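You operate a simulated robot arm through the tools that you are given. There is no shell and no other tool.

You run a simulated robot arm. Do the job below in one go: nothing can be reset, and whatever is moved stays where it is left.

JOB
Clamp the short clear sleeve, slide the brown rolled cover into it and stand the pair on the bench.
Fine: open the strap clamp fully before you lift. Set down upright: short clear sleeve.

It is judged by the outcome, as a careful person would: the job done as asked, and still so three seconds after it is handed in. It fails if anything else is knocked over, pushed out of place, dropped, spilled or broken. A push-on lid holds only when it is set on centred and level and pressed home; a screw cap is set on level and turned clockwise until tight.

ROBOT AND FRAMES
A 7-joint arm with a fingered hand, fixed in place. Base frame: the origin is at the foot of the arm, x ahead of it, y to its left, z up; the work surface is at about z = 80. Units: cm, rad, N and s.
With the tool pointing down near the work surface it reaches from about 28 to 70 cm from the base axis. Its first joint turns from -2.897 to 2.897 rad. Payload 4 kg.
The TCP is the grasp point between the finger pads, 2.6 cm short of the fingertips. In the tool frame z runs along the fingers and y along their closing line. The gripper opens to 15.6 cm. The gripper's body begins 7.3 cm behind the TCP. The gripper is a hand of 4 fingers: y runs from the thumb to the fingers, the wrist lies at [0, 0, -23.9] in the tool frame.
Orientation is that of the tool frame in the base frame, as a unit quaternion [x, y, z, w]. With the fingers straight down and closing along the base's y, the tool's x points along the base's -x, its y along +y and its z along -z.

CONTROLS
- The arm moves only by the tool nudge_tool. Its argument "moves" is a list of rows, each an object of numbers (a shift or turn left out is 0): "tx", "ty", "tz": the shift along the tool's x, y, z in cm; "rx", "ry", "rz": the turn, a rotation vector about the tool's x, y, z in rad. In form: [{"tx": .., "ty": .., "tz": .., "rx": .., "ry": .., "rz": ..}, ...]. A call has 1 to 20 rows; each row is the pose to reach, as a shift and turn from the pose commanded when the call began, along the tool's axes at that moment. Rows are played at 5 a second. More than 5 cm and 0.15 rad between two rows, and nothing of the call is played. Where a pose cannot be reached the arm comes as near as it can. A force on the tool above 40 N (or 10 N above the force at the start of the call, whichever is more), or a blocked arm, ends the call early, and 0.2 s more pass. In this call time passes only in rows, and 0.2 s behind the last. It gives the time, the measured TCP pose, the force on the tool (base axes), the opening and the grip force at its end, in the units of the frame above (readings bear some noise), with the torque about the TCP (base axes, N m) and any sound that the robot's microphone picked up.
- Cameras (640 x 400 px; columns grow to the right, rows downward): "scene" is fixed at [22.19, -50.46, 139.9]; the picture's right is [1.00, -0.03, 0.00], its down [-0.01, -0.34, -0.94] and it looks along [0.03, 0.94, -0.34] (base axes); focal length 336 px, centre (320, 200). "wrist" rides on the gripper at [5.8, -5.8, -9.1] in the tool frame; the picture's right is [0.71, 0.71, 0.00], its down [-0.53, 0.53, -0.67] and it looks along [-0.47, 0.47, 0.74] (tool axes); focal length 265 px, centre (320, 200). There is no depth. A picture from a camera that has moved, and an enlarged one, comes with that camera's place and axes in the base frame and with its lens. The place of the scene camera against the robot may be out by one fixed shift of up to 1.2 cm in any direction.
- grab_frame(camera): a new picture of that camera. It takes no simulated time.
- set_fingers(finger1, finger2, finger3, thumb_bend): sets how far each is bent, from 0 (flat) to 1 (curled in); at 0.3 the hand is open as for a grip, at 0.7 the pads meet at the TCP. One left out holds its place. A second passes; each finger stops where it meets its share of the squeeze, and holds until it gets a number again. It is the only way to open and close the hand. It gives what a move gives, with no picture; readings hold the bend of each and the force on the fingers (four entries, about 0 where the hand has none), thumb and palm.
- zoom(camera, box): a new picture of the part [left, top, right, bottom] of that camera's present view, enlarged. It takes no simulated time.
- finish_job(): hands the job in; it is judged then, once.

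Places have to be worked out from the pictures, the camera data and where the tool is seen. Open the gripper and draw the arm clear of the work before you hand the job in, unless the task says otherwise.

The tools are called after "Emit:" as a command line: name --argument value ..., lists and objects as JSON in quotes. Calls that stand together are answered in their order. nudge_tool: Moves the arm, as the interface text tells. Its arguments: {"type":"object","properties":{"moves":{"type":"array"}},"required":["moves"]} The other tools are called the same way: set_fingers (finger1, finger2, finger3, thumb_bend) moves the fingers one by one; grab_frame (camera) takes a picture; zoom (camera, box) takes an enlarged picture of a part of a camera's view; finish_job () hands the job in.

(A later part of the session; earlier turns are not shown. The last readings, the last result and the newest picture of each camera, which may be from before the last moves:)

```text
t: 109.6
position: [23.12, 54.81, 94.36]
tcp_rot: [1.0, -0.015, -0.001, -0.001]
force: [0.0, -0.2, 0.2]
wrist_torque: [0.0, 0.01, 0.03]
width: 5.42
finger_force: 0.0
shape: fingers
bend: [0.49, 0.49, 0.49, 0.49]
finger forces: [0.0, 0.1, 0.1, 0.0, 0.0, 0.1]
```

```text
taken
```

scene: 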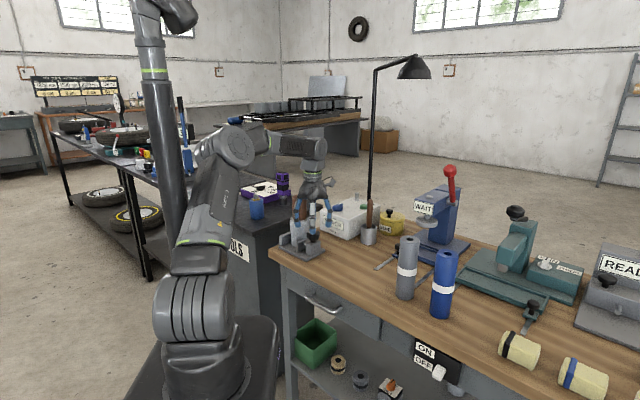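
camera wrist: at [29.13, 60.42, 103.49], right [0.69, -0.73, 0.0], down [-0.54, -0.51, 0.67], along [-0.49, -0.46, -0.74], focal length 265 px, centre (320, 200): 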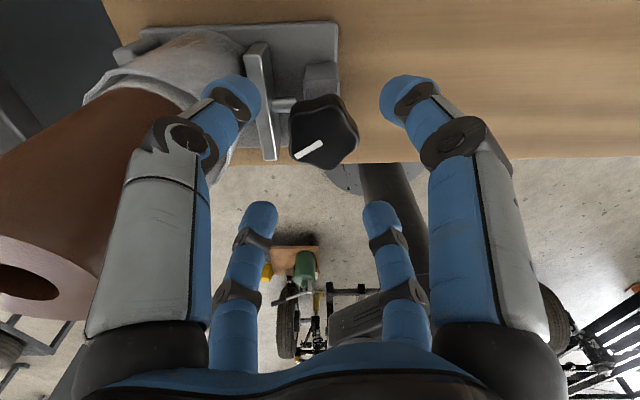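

Accurate now (23.1, 54.8). I descend the remaining 5.4 cm around the knob.

Emit:
nudge_tool --moves '[{"tz": 0.8}, {"tz": 1.6}, {"tz": 2.4}, {"tz": 3.2}, {"tz": 4.0}, {"tz": 4.7}, {"tz": 5.4}]'

Emit:
grab_frame --camera "wrist"

Emit:
zoom --camera "scene" --box '[264, 150, 354, 260]'

```text
t: 111.2
position: [23.01, 54.82, 88.88]
tcp_rot: [1.0, -0.015, -0.001, 0.0]
force: [-0.3, -0.8, 0.3]
wrist_torque: [-0.01, -0.02, 0.01]
width: 5.47
finger_force: 0.1
shape: fingers
bend: [0.49, 0.49, 0.49, 0.49]
finger forces: [0.1, 0.0, 0.0, 0.0, 0.0, 0.0]
```

```text
taken
camera wrist: at [29.07, 60.43, 98.07], right [0.68, -0.73, 0.0], down [-0.54, -0.51, 0.67], along [-0.49, -0.46, -0.74], focal length 265 px, centre (320, 200)
```

wrist: 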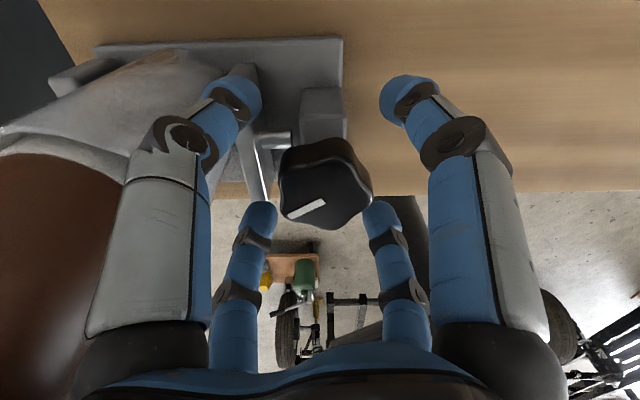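

```text
3.64 times, centred on (309, 205) of scene
camera zoom: at [22.19, -50.46, 139.9], right [1.0, -0.03, 0.0], down [-0.01, -0.34, -0.94], along [0.03, 0.94, -0.34], focal length 1222 px, centre (360, 182)
```

zoom: 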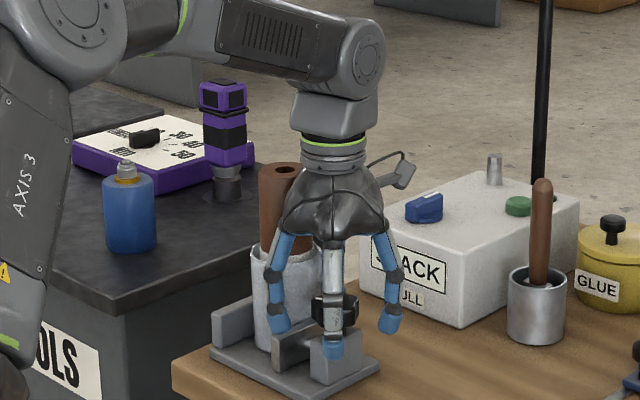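

No contact. With fingers still open, I turn the hand clockwise 0.44 rad to the start of the unscrewing stroke, then grip.

Emit:
nudge_tool --moves '[{"rz": 0.07}, {"rz": 0.14}, {"rz": 0.21}, {"rz": 0.28}, {"rz": 0.36}, {"rz": 0.44}]'

Emit:
set_fingers --finger1 0.75 --finger2 0.75 --finger3 0.75 --thumb_bend 0.75

Emit:
grab_frame --camera "wrist"

Emit:
zoom --camera "scene" --box '[264, 150, 354, 260]'

```text
t: 112.6
position: [22.95, 54.79, 89.03]
tcp_rot: [0.972, -0.233, -0.001, 0.0]
force: [-0.1, 0.6, 0.4]
wrist_torque: [-0.01, 0.03, 0.02]
width: 5.42
finger_force: 0.1
shape: fingers
bend: [0.49, 0.49, 0.49, 0.49]
finger forces: [0.0, 0.1, 0.3, 0.0, 0.0, 0.0]
```

```text
t: 113.6
position: [23.04, 54.92, 88.86]
tcp_rot: [0.972, -0.234, -0.001, 0.0]
force: [4.7, 9.5, -14.3]
wrist_torque: [0.1, -0.07, 0.01]
width: 1.9
finger_force: 24.0
shape: fingers
bend: [0.61, 0.61, 0.62, 0.63]
finger forces: [9.6, 8.8, 9.7, 0.1, 20.8, 0.0]
```

```text
taken
camera wrist: at [30.93, 57.38, 98.02], right [0.31, -0.95, 0.0], down [-0.71, -0.23, 0.67], along [-0.64, -0.21, -0.74], focal length 265 px, centre (320, 200)
```

wrist: 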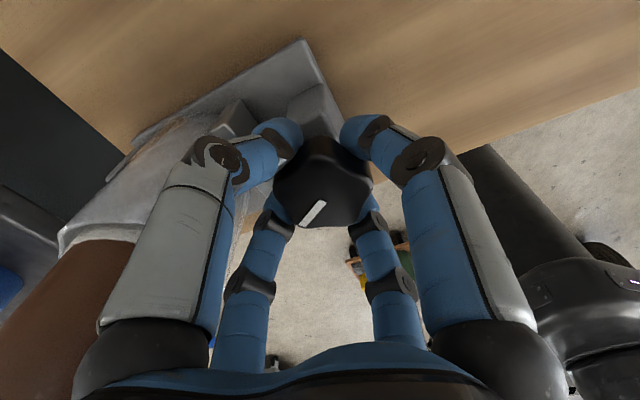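

```text
3.64 times, centred on (309, 205) of scene
camera zoom: at [22.19, -50.46, 139.9], right [1.0, -0.03, 0.0], down [-0.01, -0.34, -0.94], along [0.03, 0.94, -0.34], focal length 1222 px, centre (360, 182)
```

zoom: 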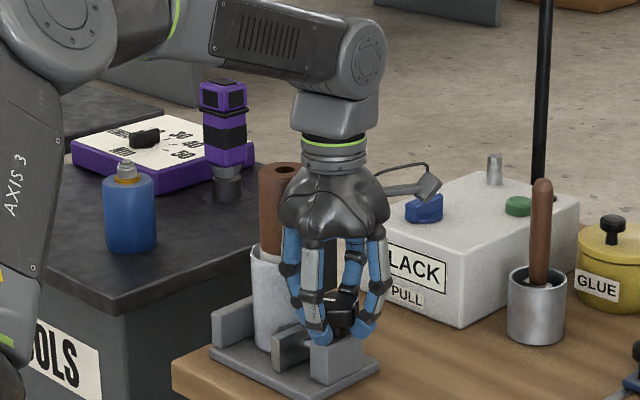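

Firm grip at ψ≈2.67. I turn counter-clockwise 0.56 rad to open.

Emit:
nudge_tool --moves '[{"rz": -0.05}, {"rz": -0.1}, {"rz": -0.15}, {"rz": -0.2}, {"rz": -0.25}, {"rz": -0.3}, {"rz": -0.35}, {"rz": -0.4}, {"rz": -0.45}, {"rz": -0.5}, {"rz": -0.56}]'

Emit:
grab_frame --camera "wrist"

Emit:
zoom --camera "scene" --box '[264, 150, 354, 260]'

```text
t: 116.0
position: [22.95, 54.71, 88.96]
tcp_rot: [0.999, 0.046, 0.0, 0.0]
force: [-0.1, 5.8, -19.3]
wrist_torque: [0.03, -0.01, -0.05]
width: 1.93
finger_force: 24.8
shape: fingers
bend: [0.61, 0.61, 0.62, 0.63]
finger forces: [9.8, 10.2, 10.7, 0.0, 19.0, 0.0]
```

```text
taken
camera wrist: at [28.34, 61.12, 98.04], right [0.77, -0.64, 0.0], down [-0.47, -0.57, 0.67], along [-0.43, -0.51, -0.74], focal length 265 px, centre (320, 200)
```

wrist: 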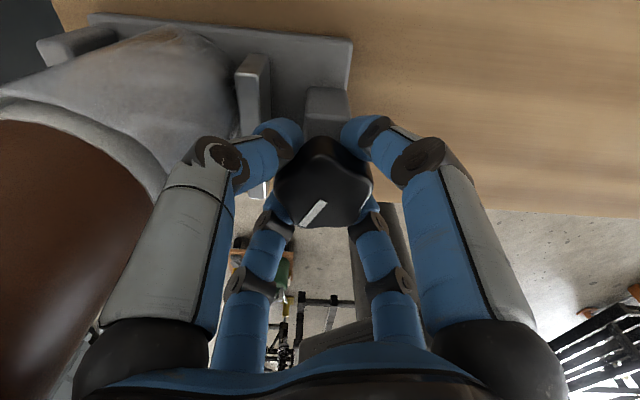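

```text
3.64 times, centred on (309, 205) of scene
camera zoom: at [22.19, -50.46, 139.9], right [1.0, -0.03, 0.0], down [-0.01, -0.34, -0.94], along [0.03, 0.94, -0.34], focal length 1222 px, centre (360, 182)
```

zoom: 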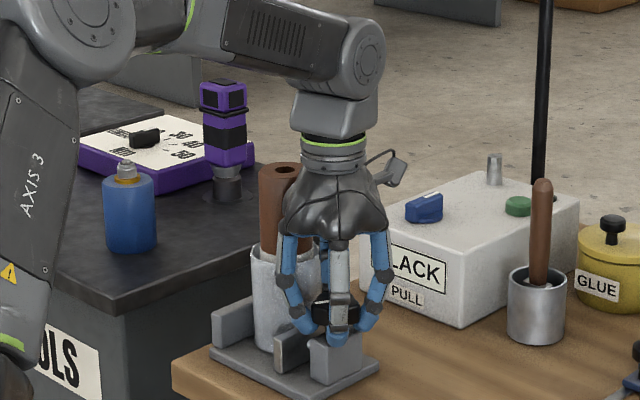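

The knob followed and the jaw has backed off from the sleeve. I open just enough, turn back clockwise, and take the next stroke.

Emit:
set_fingers --finger1 0.5 --finger2 0.5 --finger3 0.5 --thumb_bend 0.5

Emit:
nudge_tool --moves '[{"rz": 0.08}, {"rz": 0.16}, {"rz": 0.24}, {"rz": 0.32}, {"rz": 0.4}, {"rz": 0.48}, {"rz": 0.56}]'

Emit:
grab_frame --camera "wrist"

```text
t: 117.0
position: [23.08, 54.77, 88.99]
tcp_rot: [0.999, 0.044, -0.001, -0.001]
force: [0.5, 0.2, -0.5]
wrist_torque: [0.01, 0.02, 0.01]
width: 5.06
finger_force: 0.1
shape: fingers
bend: [0.5, 0.5, 0.5, 0.5]
finger forces: [0.0, 0.1, 0.1, 0.1, 0.0, 0.0]
```

```text
t: 118.6
position: [23.01, 54.7, 89.08]
tcp_rot: [0.972, -0.234, 0.0, 0.0]
force: [-0.5, -0.3, -0.7]
wrist_torque: [0.01, 0.01, 0.02]
width: 5.05
finger_force: 0.1
shape: fingers
bend: [0.5, 0.5, 0.5, 0.5]
finger forces: [0.1, 0.1, 0.1, 0.0, 0.0, 0.0]
```

```text
taken
camera wrist: at [30.89, 57.32, 98.15], right [0.31, -0.95, 0.0], down [-0.71, -0.23, 0.67], along [-0.64, -0.2, -0.74], focal length 265 px, centre (320, 200)
```

wrist: 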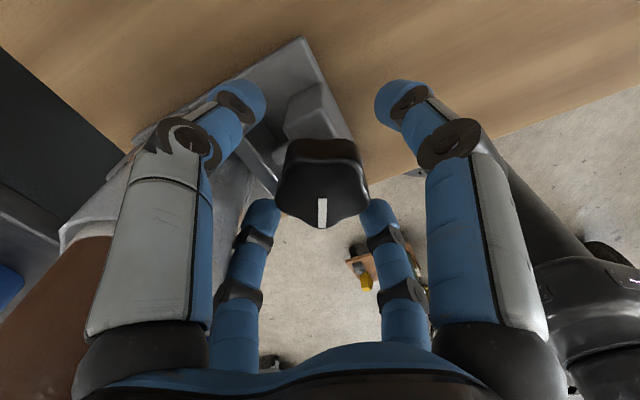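

Clean. Second opening stroke: grip and turn counter-clockwise again.

Emit:
set_fingers --finger1 0.75 --finger2 0.75 --finger3 0.75 --thumb_bend 0.75

Emit:
nudge_tool --moves '[{"rz": -0.05}, {"rz": -0.1}, {"rz": -0.15}, {"rz": -0.2}, {"rz": -0.25}, {"rz": -0.3}, {"rz": -0.35}, {"rz": -0.4}, {"rz": -0.45}, {"rz": -0.5}, {"rz": -0.56}]'

Emit:
grab_frame --camera "wrist"

Emit:
zoom --camera "scene" --box '[264, 150, 354, 260]'

```text
t: 119.6
position: [22.99, 54.78, 88.97]
tcp_rot: [0.972, -0.234, -0.001, 0.0]
force: [5.4, 9.3, -12.9]
wrist_torque: [0.1, -0.07, -0.05]
width: 1.95
finger_force: 23.8
shape: fingers
bend: [0.61, 0.61, 0.62, 0.63]
finger forces: [9.6, 8.6, 9.0, 0.0, 20.8, 0.0]
```

```text
t: 122.0
position: [22.97, 54.68, 88.96]
tcp_rot: [0.999, 0.045, 0.0, 0.0]
force: [2.5, 7.6, -16.2]
wrist_torque: [0.04, -0.05, -0.26]
width: 2.04
finger_force: 24.4
shape: fingers
bend: [0.61, 0.61, 0.62, 0.63]
finger forces: [8.6, 9.7, 10.4, 0.1, 19.4, 0.0]
```

```text
taken
camera wrist: at [28.4, 61.12, 98.1], right [0.77, -0.64, 0.0], down [-0.48, -0.57, 0.67], along [-0.43, -0.51, -0.74], focal length 265 px, centre (320, 200)
```

wrist: 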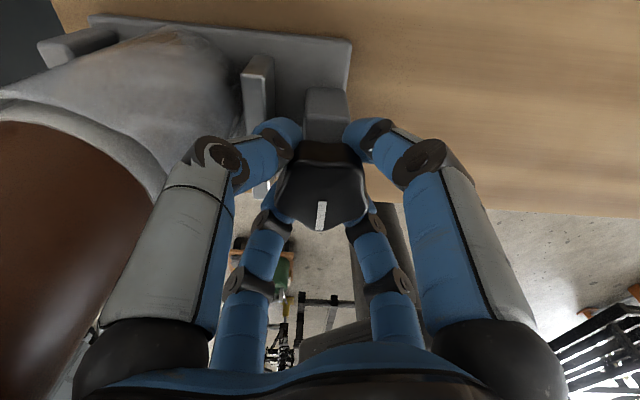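

```text
3.64 times, centred on (309, 205) of scene
camera zoom: at [22.19, -50.46, 139.9], right [1.0, -0.03, 0.0], down [-0.01, -0.34, -0.94], along [0.03, 0.94, -0.34], focal length 1222 px, centre (360, 182)
```

zoom: 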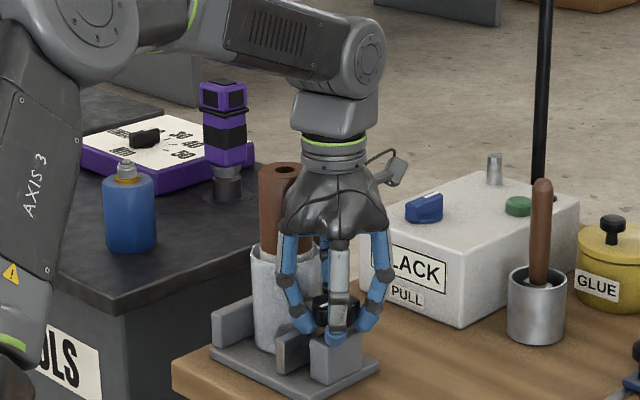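

A torque of -0.26 Nm appeared at the end of this stroke and the pointer now lags the hand a little, so the knob may be at its open stop. I zoom to compare, then release and take one more stroke to be sure.

Emit:
zoom --camera "wrist" --box '[220, 20, 420, 260]'

Emit:
set_fingers --finger1 0.5 --finger2 0.5 --finger3 0.5 --thumb_bend 0.5

Emit:
zoom --camera "wrist" --box '[220, 20, 420, 260]'

```text
1.67 times, centred on (320, 140) of wrist
camera zoom: at [28.4, 61.12, 98.1], right [0.77, -0.64, 0.0], down [-0.48, -0.57, 0.67], along [-0.43, -0.51, -0.74], focal length 442 px, centre (320, 300)
```

zoom: 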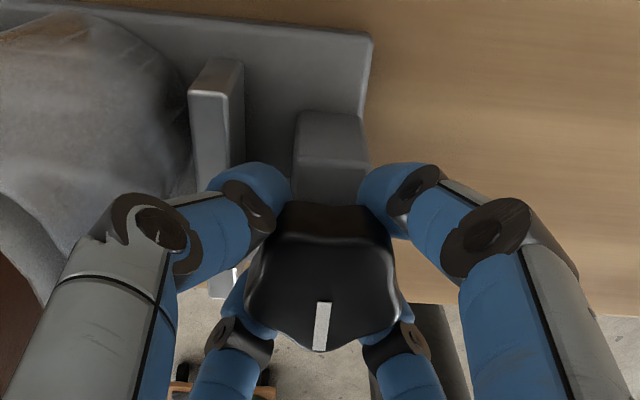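

```text
t: 123.0
position: [23.04, 54.83, 89.05]
tcp_rot: [0.999, 0.045, -0.001, 0.0]
force: [-0.2, 0.0, 0.0]
wrist_torque: [-0.02, -0.04, -0.01]
width: 5.05
finger_force: 0.0
shape: fingers
bend: [0.5, 0.5, 0.5, 0.5]
finger forces: [0.0, 0.1, 0.0, 0.0, 0.1, 0.0]
```

```text
1.67 times, centred on (320, 140) of wrist
camera zoom: at [28.36, 61.09, 98.14], right [0.77, -0.64, 0.0], down [-0.48, -0.57, 0.67], along [-0.43, -0.51, -0.74], focal length 442 px, centre (320, 300)
```

zoom: 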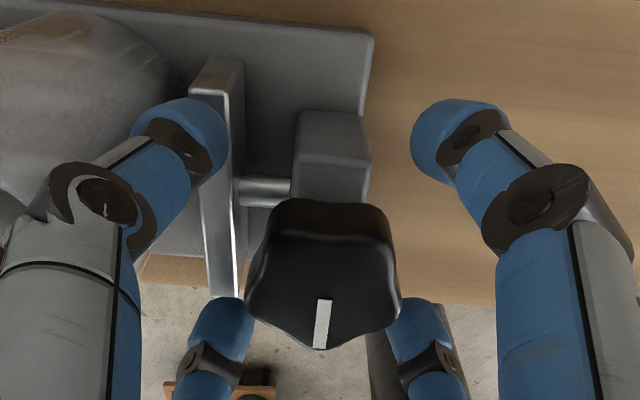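

After release the pointer is at about 226°, essentially its starting direction (229°). I take one more short stroke to confirm it is at the open stop.

Emit:
nudge_tool --moves '[{"rz": 0.08}, {"rz": 0.16}, {"rz": 0.24}, {"rz": 0.32}, {"rz": 0.4}, {"rz": 0.46}]'

Emit:
set_fingers --finger1 0.75 --finger2 0.75 --finger3 0.75 --thumb_bend 0.75

Emit:
nudge_tool --moves '[{"rz": -0.05}, {"rz": -0.1}, {"rz": -0.15}, {"rz": -0.2}, {"rz": -0.25}]'

Emit:
zoom --camera "wrist" --box '[220, 20, 420, 260]'

```text
t: 124.4
position: [22.97, 54.67, 89.13]
tcp_rot: [0.983, -0.185, 0.0, -0.001]
force: [0.0, 0.2, -0.5]
wrist_torque: [-0.01, 0.02, -0.02]
width: 5.08
finger_force: 0.2
shape: fingers
bend: [0.5, 0.5, 0.5, 0.5]
finger forces: [0.1, 0.1, 0.0, 0.0, 0.0, 0.0]
```

```text
t: 125.4
position: [23.03, 54.81, 88.96]
tcp_rot: [0.983, -0.185, -0.001, 0.0]
force: [4.1, 9.2, -12.8]
wrist_torque: [0.13, -0.05, 0.01]
width: 1.95
finger_force: 24.5
shape: fingers
bend: [0.61, 0.61, 0.62, 0.63]
finger forces: [9.6, 8.8, 9.6, 0.0, 20.8, 0.0]
```

```text
t: 126.6
position: [23.14, 54.78, 88.92]
tcp_rot: [0.998, -0.061, -0.001, -0.001]
force: [8.2, 10.2, -19.4]
wrist_torque: [0.08, -0.16, -0.48]
width: 2.23
finger_force: 23.8
shape: fingers
bend: [0.62, 0.62, 0.62, 0.63]
finger forces: [10.7, 8.9, 9.5, 0.1, 19.5, 0.0]
```

```text
1.67 times, centred on (320, 140) of wrist
camera zoom: at [29.59, 59.89, 98.04], right [0.62, -0.79, 0.0], down [-0.58, -0.46, 0.67], along [-0.53, -0.41, -0.74], focal length 442 px, centre (320, 300)
```

zoom: 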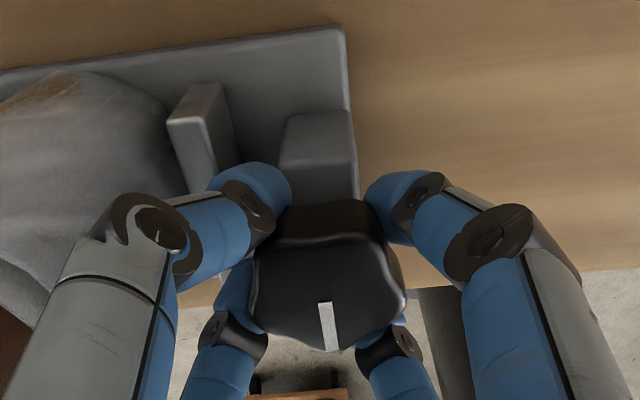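

Torque rises to 0.48 Nm at once and the knob no longer follows: it is at the open stop. I release and lift straight up.

Emit:
set_fingers --finger1 0.49 --finger2 0.49 --finger3 0.49 --thumb_bend 0.49

Emit:
nudge_tool --moves '[{"tz": -1.0}, {"tz": -2.0}, {"tz": -3.5}, {"tz": -5.0}, {"tz": -7.0}, {"tz": -9.0}, {"tz": -11.0}, {"tz": -13.0}, {"tz": -15.0}]'

Emit:
grab_frame --camera "wrist"

Emit:
zoom --camera "scene" --box '[270, 185, 340, 265]'

```text
t: 127.6
position: [22.94, 54.7, 89.19]
tcp_rot: [0.998, -0.06, -0.001, 0.0]
force: [0.9, 0.1, 0.6]
wrist_torque: [0.03, 0.02, 0.0]
width: 5.34
finger_force: 0.1
shape: fingers
bend: [0.49, 0.49, 0.49, 0.49]
finger forces: [0.1, 0.0, 0.0, 0.0, 0.1, 0.0]
```

```text
t: 129.6
position: [23.21, 54.68, 104.08]
tcp_rot: [0.998, -0.061, -0.001, 0.0]
force: [-1.3, 0.6, -0.9]
wrist_torque: [-0.04, -0.01, 0.0]
width: 5.32
finger_force: 0.1
shape: fingers
bend: [0.49, 0.49, 0.49, 0.49]
finger forces: [0.1, 0.0, 0.0, 0.1, 0.0, 0.1]
```

```text
taken
camera wrist: at [29.67, 59.8, 113.16], right [0.62, -0.79, 0.0], down [-0.58, -0.46, 0.67], along [-0.53, -0.41, -0.74], focal length 265 px, centre (320, 200)
```

wrist: 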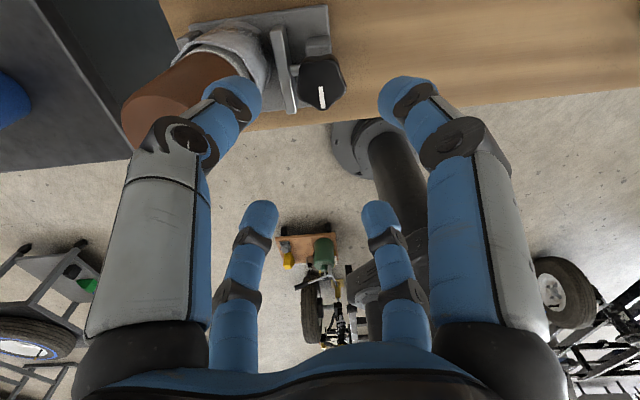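

```text
5.00 times, centred on (305, 225) of scene
camera zoom: at [22.19, -50.46, 139.9], right [1.0, -0.03, 0.0], down [-0.01, -0.34, -0.94], along [0.03, 0.94, -0.34], focal length 1680 px, centre (395, 75)
```

zoom: 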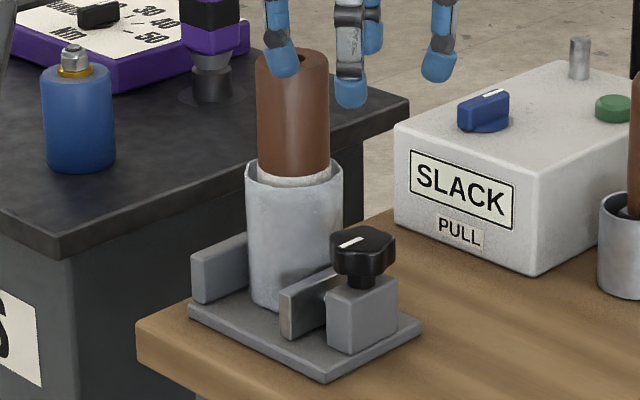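

The clamp is fully open and the pair stands undisturbed. I open the fingers to 0.4 and move over the pair (18.4, 61.95) with the tips above the roll's top.

Emit:
set_fingers --finger1 0.4 --finger2 0.4 --finger3 0.4 --thumb_bend 0.4

Emit:
nudge_tool --moves '[{"tx": -1.09, "ty": -1.32, "tz": 0.1}, {"tx": -2.18, "ty": -2.64, "tz": 0.3}, {"tx": -3.26, "ty": -3.95, "tz": 0.6}, {"tx": -4.35, "ty": -5.27, "tz": 0.9}, {"tx": -5.44, "ty": -6.59, "tz": 1.1}]'

Emit:
grab_frame --camera "wrist"

Emit:
grab_frame --camera "scene"

```text
t: 130.6
position: [23.1, 54.69, 104.05]
tcp_rot: [0.998, -0.06, 0.0, 0.0]
force: [-0.9, 0.2, 0.9]
wrist_torque: [0.02, 0.0, -0.01]
width: 7.9
finger_force: 0.2
shape: fingers
bend: [0.4, 0.4, 0.4, 0.4]
finger forces: [0.1, 0.0, 0.1, 0.0, 0.0, 0.0]
```

```text
t: 131.8
position: [18.42, 61.91, 103.02]
tcp_rot: [0.998, -0.061, 0.0, 0.0]
force: [-1.1, -0.4, -0.3]
wrist_torque: [-0.05, 0.01, -0.01]
width: 7.9
finger_force: 0.1
shape: fingers
bend: [0.4, 0.4, 0.4, 0.4]
finger forces: [0.1, 0.0, 0.0, 0.0, 0.0, 0.0]
```

```text
taken
camera wrist: at [24.91, 67.08, 112.05], right [0.62, -0.79, 0.0], down [-0.58, -0.46, 0.67], along [-0.53, -0.41, -0.74], focal length 265 px, centre (320, 200)
```

wrist: 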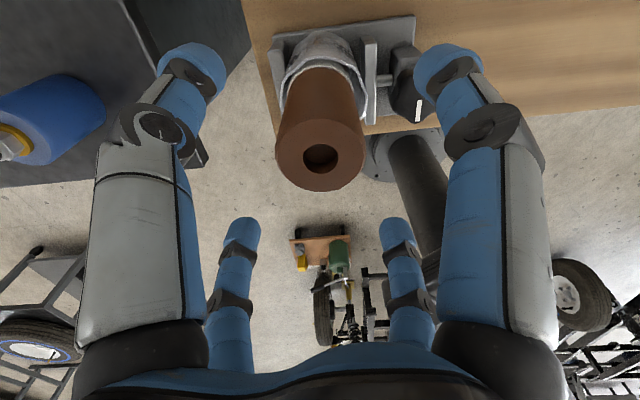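

```text
taken
```

scene: 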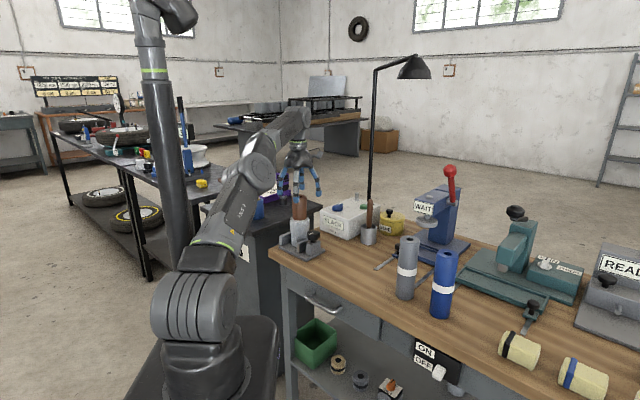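

The roll top and sleeve are centred under the hand within 2–3 mm. I lower around the roll until the fingertips overlap the sleeve's upper wall (TCP z 92.6).

Emit:
nudge_tool --moves '[{"tz": 1.2}, {"tz": 2.4}, {"tz": 3.6}, {"tz": 4.8}, {"tz": 6.0}, {"tz": 7.2}, {"tz": 8.2}, {"tz": 9.2}, {"tz": 9.9}, {"tz": 10.4}]'

Emit:
grab_frame --camera "wrist"

Emit:
zoom --camera "scene" --box '[265, 170, 345, 260]'

```text
t: 134.0
position: [18.43, 61.99, 92.67]
tcp_rot: [0.998, -0.061, -0.001, -0.002]
force: [0.4, -0.8, 0.1]
wrist_torque: [0.01, 0.0, -0.02]
width: 7.86
finger_force: 0.0
shape: fingers
bend: [0.4, 0.4, 0.4, 0.4]
finger forces: [0.0, 0.0, 0.0, 0.1, 0.0, 0.0]
```

```text
taken
camera wrist: at [24.95, 67.04, 101.62], right [0.62, -0.79, 0.0], down [-0.58, -0.46, 0.67], along [-0.53, -0.41, -0.74], focal length 265 px, centre (320, 200)
```

wrist: 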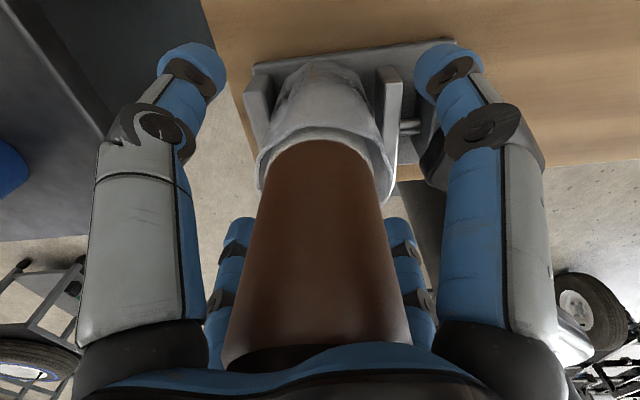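

```text
4.44 times, centred on (305, 215) of scene
camera zoom: at [22.19, -50.46, 139.9], right [1.0, -0.03, 0.0], down [-0.01, -0.34, -0.94], along [0.03, 0.94, -0.34], focal length 1494 px, centre (387, 133)
```

zoom: 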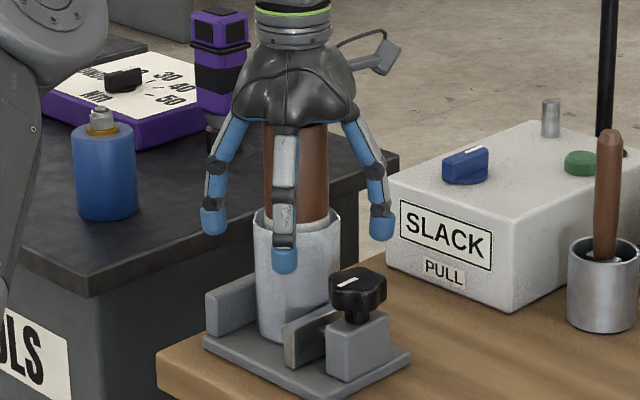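

The fingertips overlap the sleeve wall with the roll's top just under the palm. I lower 0.4 cm more and close gently on the sleeve.

Emit:
nudge_tool --moves '[{"tz": 0.2}, {"tz": 0.4}]'

Emit:
set_fingers --finger1 0.48 --finger2 0.48 --finger3 0.48 --thumb_bend 0.48

Emit:
set_fingers --finger1 0.56 --finger2 0.56 --finger3 0.56 --thumb_bend 0.56

Emit:
grab_frame --camera "wrist"

Emit:
zoom --camera "scene" --box '[265, 170, 345, 260]'

```text
t: 134.6
position: [18.34, 61.9, 92.06]
tcp_rot: [0.998, -0.06, -0.001, 0.0]
force: [0.0, -0.2, 0.0]
wrist_torque: [0.0, 0.01, 0.01]
width: 7.89
finger_force: 0.1
shape: fingers
bend: [0.4, 0.4, 0.4, 0.4]
finger forces: [0.1, 0.0, 0.0, 0.1, 0.0, 0.0]
```

```text
t: 135.6
position: [18.47, 61.93, 92.19]
tcp_rot: [0.998, -0.061, -0.001, 0.0]
force: [0.3, 0.5, 0.1]
wrist_torque: [0.0, 0.0, 0.0]
width: 5.69
finger_force: 0.1
shape: fingers
bend: [0.48, 0.48, 0.48, 0.48]
finger forces: [0.1, 0.0, 0.0, 0.1, 0.0, 0.0]
```

```text
t: 136.6
position: [18.38, 62.05, 92.16]
tcp_rot: [0.998, -0.06, -0.001, 0.0]
force: [1.0, -1.1, 0.7]
wrist_torque: [-0.04, -0.01, 0.03]
width: 4.03
finger_force: 5.2
shape: fingers
bend: [0.53, 0.52, 0.53, 0.54]
finger forces: [2.3, 3.5, 2.1, 0.0, 2.5, 0.0]
```

```text
taken
camera wrist: at [24.95, 67.09, 101.22], right [0.62, -0.79, 0.0], down [-0.58, -0.46, 0.67], along [-0.53, -0.41, -0.74], focal length 265 px, centre (320, 200)
```

wrist: 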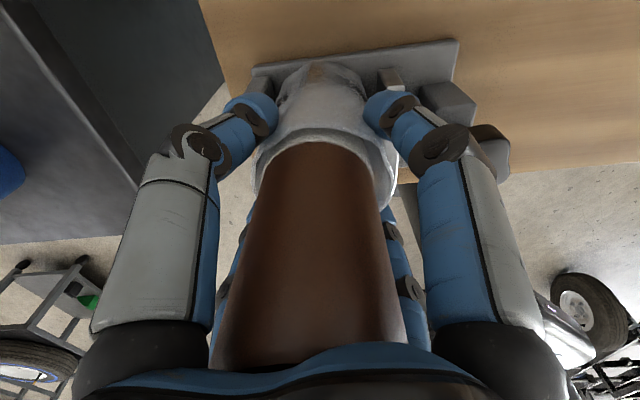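

```text
4.44 times, centred on (305, 215) of scene
camera zoom: at [22.19, -50.46, 139.9], right [1.0, -0.03, 0.0], down [-0.01, -0.34, -0.94], along [0.03, 0.94, -0.34], focal length 1494 px, centre (387, 133)
```

zoom: 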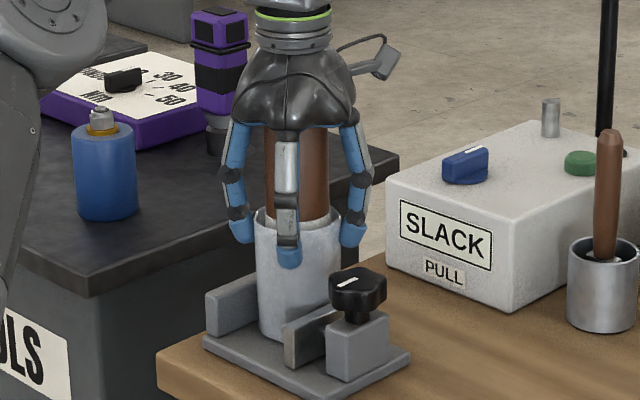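

Even contact (2–3.5 N each) on the sleeve. I squeeze moderately and make a 1 cm test lift to see that both rise together.

Emit:
set_fingers --finger1 0.62 --finger2 0.62 --finger3 0.62 --thumb_bend 0.62

Emit:
nudge_tool --moves '[{"tz": -0.3}, {"tz": -0.6}, {"tz": -0.9}, {"tz": -1.2}]'

Emit:
zoom --camera "scene" --box '[265, 170, 345, 260]'

Emit:
grab_frame --camera "wrist"

```text
t: 137.6
position: [18.45, 62.05, 92.09]
tcp_rot: [0.998, -0.06, -0.001, 0.0]
force: [0.3, -0.7, 0.5]
wrist_torque: [0.09, 0.0, 0.01]
width: 3.92
finger_force: 14.7
shape: fingers
bend: [0.54, 0.53, 0.54, 0.56]
finger forces: [6.9, 7.9, 7.0, 0.0, 8.8, 0.0]
```

```text
t: 138.6
position: [18.53, 61.93, 93.39]
tcp_rot: [0.998, -0.061, -0.001, -0.001]
force: [-0.5, 0.8, -1.4]
wrist_torque: [0.01, -0.03, 0.02]
width: 3.9
finger_force: 15.2
shape: fingers
bend: [0.54, 0.53, 0.54, 0.56]
finger forces: [6.9, 7.8, 6.9, 0.0, 8.7, 0.0]
```

```text
4.44 times, centred on (305, 215) of scene
camera zoom: at [22.19, -50.46, 139.9], right [1.0, -0.03, 0.0], down [-0.01, -0.34, -0.94], along [0.03, 0.94, -0.34], focal length 1494 px, centre (387, 133)
```

zoom: 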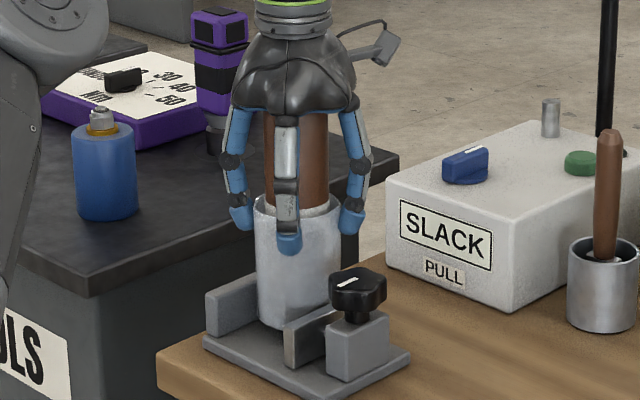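

```text
taken
camera wrist: at [24.97, 67.06, 102.43], right [0.62, -0.79, 0.0], down [-0.58, -0.46, 0.67], along [-0.53, -0.41, -0.74], focal length 265 px, centre (320, 200)
```

wrist: 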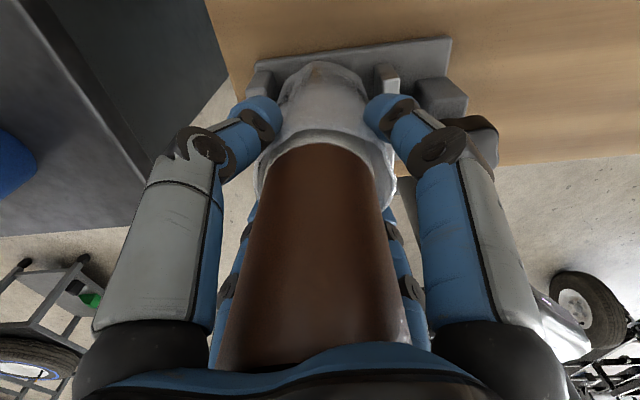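

The sleeve rose off the plate. I zoom to verify the roll rose with it.

Emit:
zoom --camera "scene" --box '[282, 190, 327, 250]'

Emit:
zoom --camera "wrist" --box '[220, 60, 420, 200]'

```text
6.67 times, centred on (304, 220) of scene
camera zoom: at [22.19, -50.46, 139.9], right [1.0, -0.03, 0.0], down [-0.01, -0.34, -0.94], along [0.03, 0.94, -0.34], focal length 2241 px, centre (423, 67)
```

zoom: 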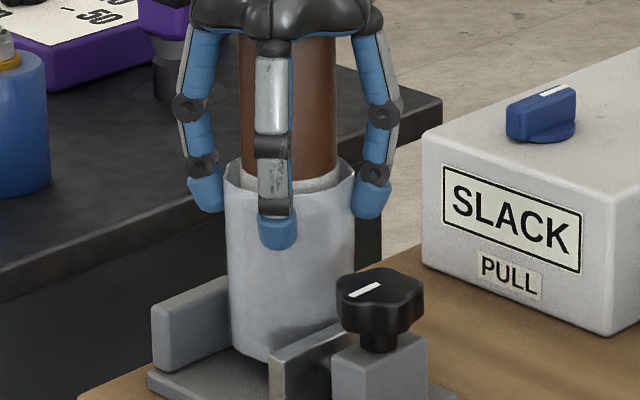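

```text
2.86 times, centred on (320, 130) of wrist
camera zoom: at [24.97, 67.06, 102.43], right [0.62, -0.79, 0.0], down [-0.58, -0.46, 0.67], along [-0.53, -0.41, -0.74], focal length 758 px, centre (320, 400)
```

zoom: 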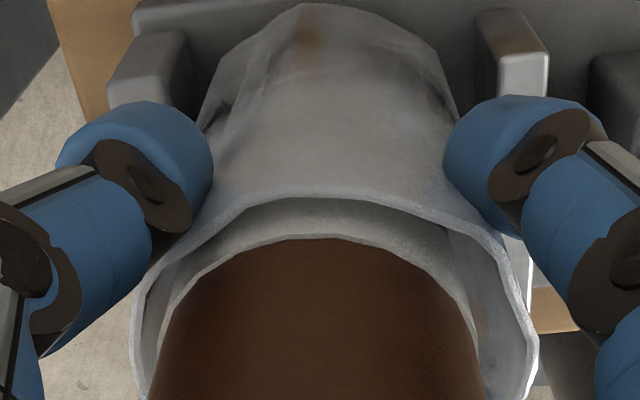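

The white band sits in the same place at the rim, so the roll rises with the sleeve. I lift the pair clear of jaw and knob (sleeve bottom to about z 91).

Emit:
nudge_tool --moves '[{"tz": -0.8}, {"tz": -1.6}, {"tz": -2.4}, {"tz": -3.2}, {"tz": -4.0}, {"tz": -4.8}, {"tz": -5.6}, {"tz": -6.4}, {"tz": -7.2}, {"tz": -8.0}, {"tz": -8.9}]'

Emit:
zoom --camera "scene" --box '[265, 140, 345, 260]'

Emit:
grab_frame --camera "scene"

```text
t: 141.0
position: [18.46, 61.9, 102.26]
tcp_rot: [0.998, -0.061, -0.001, 0.0]
force: [0.7, -0.2, -1.5]
wrist_torque: [-0.01, -0.03, 0.04]
width: 3.92
finger_force: 15.2
shape: fingers
bend: [0.54, 0.53, 0.54, 0.56]
finger forces: [7.0, 7.8, 6.9, 0.0, 8.7, 0.1]
```

```text
3.33 times, centred on (305, 200) of scene
camera zoom: at [22.19, -50.46, 139.9], right [1.0, -0.03, 0.0], down [-0.01, -0.34, -0.94], along [0.03, 0.94, -0.34], focal length 1120 px, centre (370, 200)
```

zoom: 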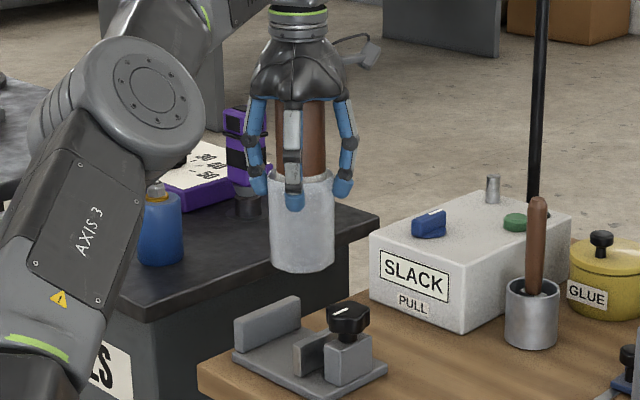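

```text
taken
```

scene: 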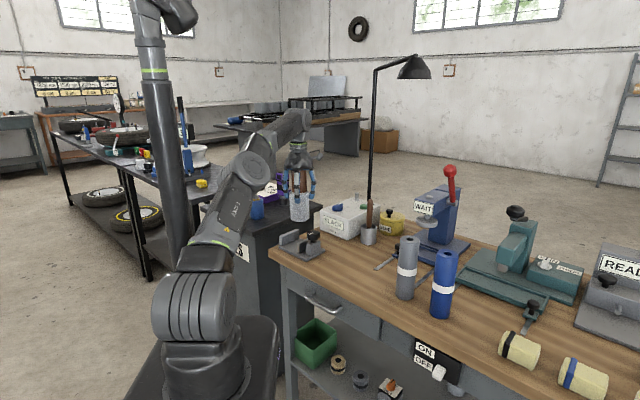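

The pair hangs upright in the hand, clear of the clamp. I carry it over to the free bench area near (35, 45) at this height.

Emit:
nudge_tool --moves '[{"tx": 1.32, "ty": 1.06, "rz": 0.026}, {"tx": 2.64, "ty": 2.12, "rz": 0.053}, {"tx": 3.96, "ty": 3.18, "rz": 0.079}, {"tx": 5.28, "ty": 4.23, "rz": 0.106}, {"tx": 6.6, "ty": 5.29, "rz": 0.132}, {"tx": 7.92, "ty": 6.35, "rz": 0.159}, {"tx": 9.24, "ty": 7.41, "rz": 0.185}, {"tx": 10.56, "ty": 8.47, "rz": 0.211}, {"tx": 11.88, "ty": 9.53, "rz": 0.238}, {"tx": 13.2, "ty": 10.58, "rz": 0.264}, {"tx": 14.52, "ty": 11.64, "rz": 0.291}, {"tx": 15.84, "ty": 12.7, "rz": 0.317}, {"tx": 17.16, "ty": 13.76, "rz": 0.344}, {"tx": 18.48, "ty": 14.82, "rz": 0.37}]'

Emit:
grab_frame --camera "scene"

Emit:
zoom --camera "scene" --box '[290, 150, 430, 290]'

Emit:
grab_frame --camera "wrist"

```text
t: 144.0
position: [34.98, 44.97, 102.16]
tcp_rot: [0.97, -0.244, 0.0, 0.0]
force: [0.3, 1.7, -1.9]
wrist_torque: [0.0, 0.0, -0.04]
width: 3.9
finger_force: 15.0
shape: fingers
bend: [0.55, 0.53, 0.55, 0.56]
finger forces: [7.0, 7.7, 6.9, 0.1, 8.5, 0.0]
```

```text
taken
```

scene: 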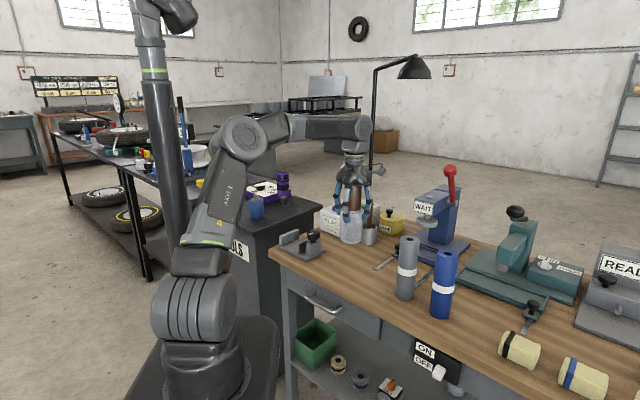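

```text
2.86 times, centred on (360, 220) of scene
camera zoom: at [22.19, -50.46, 139.9], right [1.0, -0.03, 0.0], down [-0.01, -0.34, -0.94], along [0.03, 0.94, -0.34], focal length 960 px, centre (206, 143)
```

zoom: 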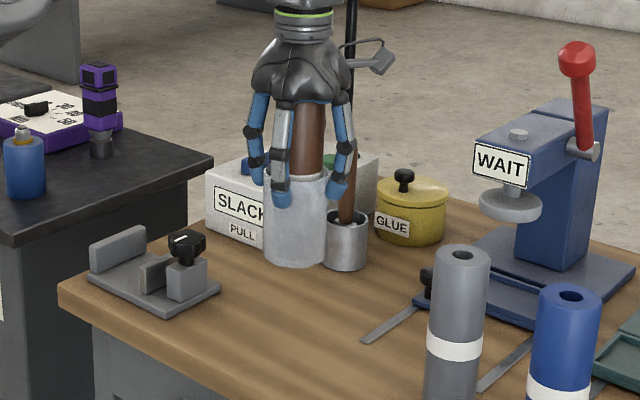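

```text
taken
camera wrist: at [42.91, 47.41, 111.25], right [0.29, -0.96, 0.0], down [-0.71, -0.22, 0.67], along [-0.64, -0.19, -0.74], focal length 265 px, centre (320, 200)
```

wrist: 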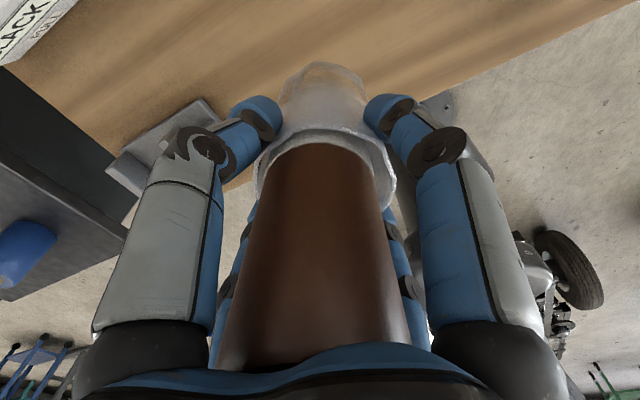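

Position (35, 45), 9 cm in from the bench's front edge and well away from everything. I lower the pair to just above the bench.

Emit:
nudge_tool --moves '[{"tz": 1.0}, {"tz": 2.0}, {"tz": 3.0}, {"tz": 4.0}, {"tz": 5.0}, {"tz": 6.0}, {"tz": 7.0}, {"tz": 8.0}, {"tz": 9.0}, {"tz": 9.6}, {"tz": 10.1}]'

Emit:
zoom --camera "scene" --box '[310, 180, 410, 290]'

Emit:
grab_frame --camera "wrist"

```text
t: 146.4
position: [34.9, 45.0, 91.83]
tcp_rot: [0.97, -0.242, -0.001, 0.0]
force: [0.6, -0.7, -1.4]
wrist_torque: [0.01, 0.01, 0.01]
width: 3.92
finger_force: 15.0
shape: fingers
bend: [0.55, 0.53, 0.55, 0.56]
finger forces: [7.0, 7.6, 6.9, 0.1, 8.6, 0.0]
```

```text
3.64 times, centred on (360, 235) of scene
camera zoom: at [22.19, -50.46, 139.9], right [1.0, -0.03, 0.0], down [-0.01, -0.34, -0.94], along [0.03, 0.94, -0.34], focal length 1222 px, centre (174, 73)
```

zoom: 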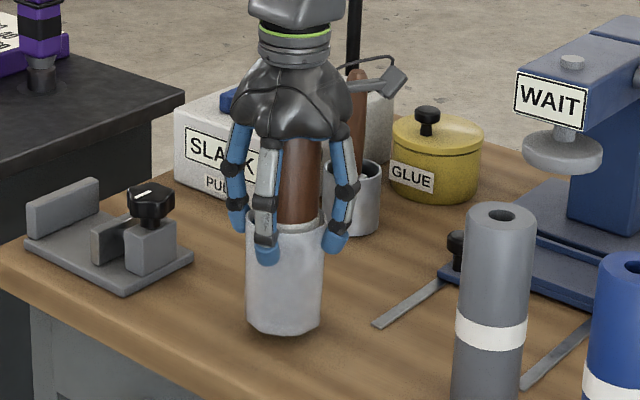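

```text
taken
camera wrist: at [42.88, 47.44, 101.16], right [0.29, -0.96, 0.0], down [-0.71, -0.22, 0.67], along [-0.64, -0.19, -0.74], focal length 265 px, centre (320, 200)
```

wrist: 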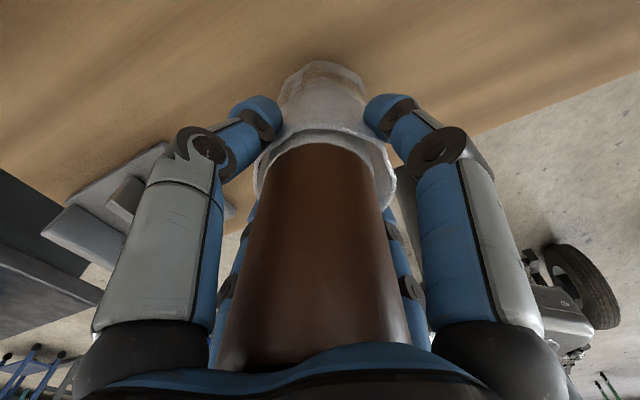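

About half a centimetre above the bench. I lower in small steps until contact.

Emit:
nudge_tool --moves '[{"tz": 0.1}, {"tz": 0.2}, {"tz": 0.3}, {"tz": 0.4}, {"tz": 0.5}]'

```text
t: 147.6
position: [34.94, 45.05, 91.58]
tcp_rot: [0.97, -0.243, -0.001, 0.0]
force: [0.6, 0.3, -2.1]
wrist_torque: [0.0, 0.02, 0.04]
width: 3.94
finger_force: 14.5
shape: fingers
bend: [0.55, 0.53, 0.55, 0.56]
finger forces: [7.0, 7.7, 6.8, 0.1, 8.6, 0.1]
```

No contact yet (still -2 N of carried weight). I continue down in 1 mm steps.

Emit:
nudge_tool --moves '[{"tz": 0.1}, {"tz": 0.2}, {"tz": 0.3}, {"tz": 0.4}]'

Emit:
zoom --camera "scene" --box '[320, 200, 390, 280]'

```text
t: 148.6
position: [35.03, 45.03, 91.2]
tcp_rot: [0.97, -0.242, -0.001, -0.001]
force: [0.2, -0.8, -1.6]
wrist_torque: [0.01, -0.01, 0.0]
width: 3.94
finger_force: 15.1
shape: fingers
bend: [0.55, 0.53, 0.55, 0.56]
finger forces: [7.0, 7.7, 6.9, 0.0, 8.6, 0.0]
```

```text
5.00 times, centred on (355, 240) of scene
camera zoom: at [22.19, -50.46, 139.9], right [1.0, -0.03, 0.0], down [-0.01, -0.34, -0.94], along [0.03, 0.94, -0.34], focal length 1680 px, centre (145, 0)
```

zoom: 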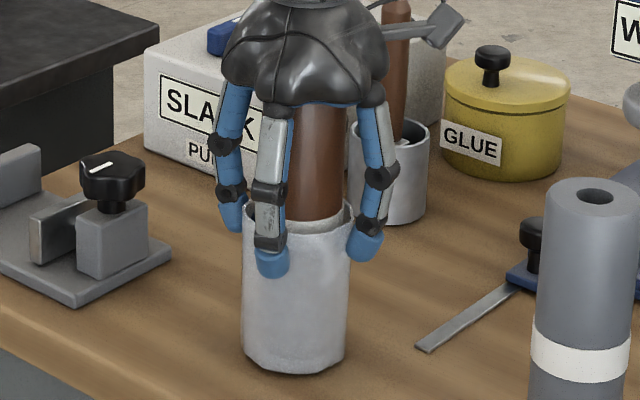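

Still hanging, almost touching. I continue in 1 mm steps.

Emit:
nudge_tool --moves '[{"tz": 0.1}, {"tz": 0.2}, {"tz": 0.3}]'

```text
t: 149.4
position: [34.97, 45.11, 91.08]
tcp_rot: [0.97, -0.243, -0.001, 0.0]
force: [-0.6, -0.6, 1.1]
wrist_torque: [-0.01, 0.02, 0.04]
width: 3.92
finger_force: 15.3
shape: fingers
bend: [0.55, 0.53, 0.55, 0.56]
finger forces: [7.0, 8.1, 7.0, 0.0, 8.7, 0.0]
```

Contact: the force has gone from -1.6 to +1.1 N at TCP z≈91.0. I settle one more millimetre, then release slowly.

Emit:
nudge_tool --moves '[{"tz": 0.05}, {"tz": 0.1}]'

Emit:
set_fingers --finger1 0.51 --finger2 0.51 --finger3 0.51 --thumb_bend 0.51

Emit:
zoom --camera "scene" --box '[320, 200, 390, 280]'

```text
t: 150.0
position: [34.88, 44.97, 90.81]
tcp_rot: [0.97, -0.243, -0.001, -0.001]
force: [-1.5, -0.6, 8.3]
wrist_torque: [0.01, 0.04, -0.02]
width: 3.89
finger_force: 16.2
shape: fingers
bend: [0.55, 0.53, 0.55, 0.56]
finger forces: [7.1, 8.8, 7.4, 0.0, 9.0, 0.0]
```

```text
t: 151.0
position: [34.82, 45.06, 90.78]
tcp_rot: [0.97, -0.242, -0.001, 0.0]
force: [-0.1, 0.2, -0.1]
wrist_torque: [0.03, -0.05, 0.03]
width: 4.78
finger_force: 0.3
shape: fingers
bend: [0.51, 0.51, 0.51, 0.51]
finger forces: [0.0, 0.1, 0.0, 0.0, 0.1, 0.1]
```

```text
5.00 times, centred on (355, 240) of scene
camera zoom: at [22.19, -50.46, 139.9], right [1.0, -0.03, 0.0], down [-0.01, -0.34, -0.94], along [0.03, 0.94, -0.34], focal length 1680 px, centre (145, 0)
```

zoom: 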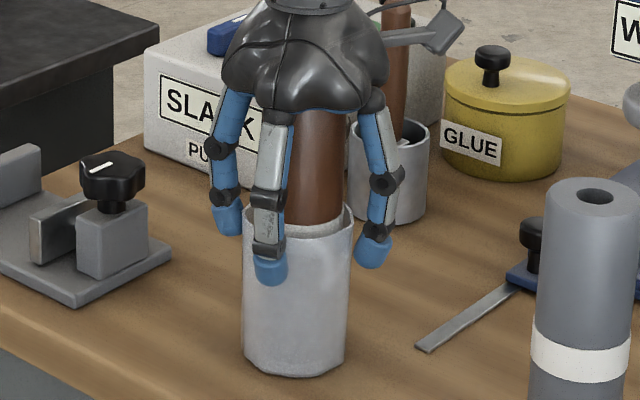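

The pair stands on the bench and all finger forces are zero. I open wider (still well clear of neighbours), then rise straight up.

Emit:
set_fingers --finger1 0.4 --finger2 0.4 --finger3 0.4 --thumb_bend 0.4

Emit:
nudge_tool --moves '[{"tz": -0.5}, {"tz": -1.2}, {"tz": -2.2}, {"tz": -3.4}, {"tz": -4.8}, {"tz": -6.4}, {"tz": -8.2}, {"tz": -10.2}, {"tz": -12.2}, {"tz": -14.5}, {"tz": -17.0}, {"tz": -20.0}]'

Emit:
grab_frame --camera "scene"

Emit:
grab_frame --camera "wrist"

Emit:
zoom --camera "scene" --box '[270, 190, 420, 300]'

```text
t: 152.0
position: [35.04, 44.96, 90.88]
tcp_rot: [0.97, -0.243, -0.001, 0.0]
force: [-0.1, -0.4, -0.6]
wrist_torque: [0.01, 0.01, -0.04]
width: 7.9
finger_force: 0.0
shape: fingers
bend: [0.4, 0.4, 0.4, 0.4]
finger forces: [0.0, 0.0, 0.0, 0.0, 0.1, 0.0]
```

```text
t: 154.6
position: [34.89, 45.07, 110.9]
tcp_rot: [0.97, -0.242, 0.0, 0.0]
force: [-0.1, 0.9, 0.5]
wrist_torque: [-0.01, 0.03, 0.03]
width: 7.91
finger_force: 0.1
shape: fingers
bend: [0.4, 0.4, 0.4, 0.4]
finger forces: [0.0, 0.0, 0.0, 0.0, 0.0, 0.0]
```

```text
taken
```

scene: 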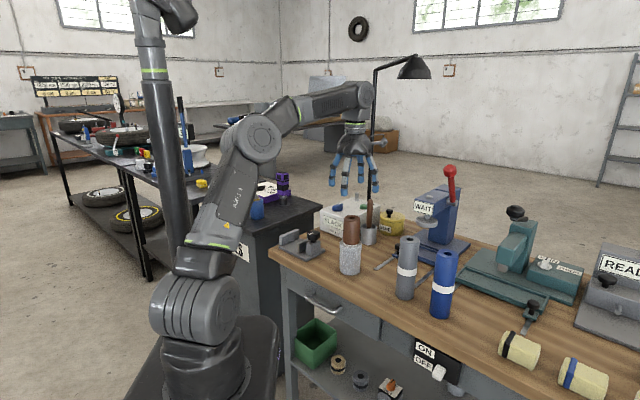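

```text
taken
camera wrist: at [42.89, 47.49, 119.94], right [0.29, -0.96, 0.0], down [-0.71, -0.22, 0.67], along [-0.64, -0.19, -0.74], focal length 265 px, centre (320, 200)
```

wrist: 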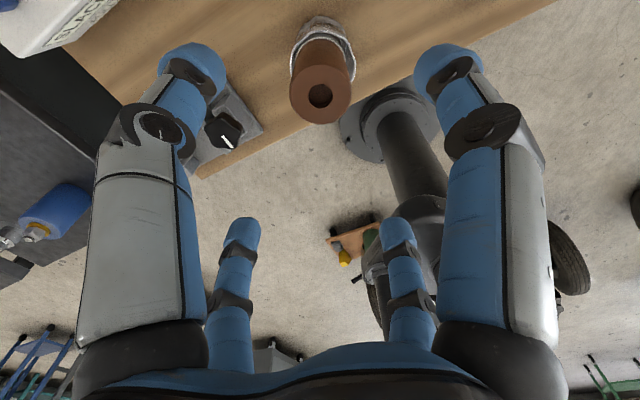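

```text
3.64 times, centred on (345, 245) of scene
camera zoom: at [22.19, -50.46, 139.9], right [1.0, -0.03, 0.0], down [-0.01, -0.34, -0.94], along [0.03, 0.94, -0.34], focal length 1222 px, centre (229, 36)
```

zoom: 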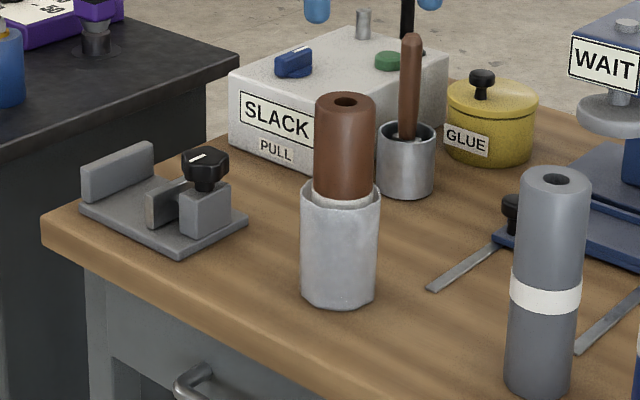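

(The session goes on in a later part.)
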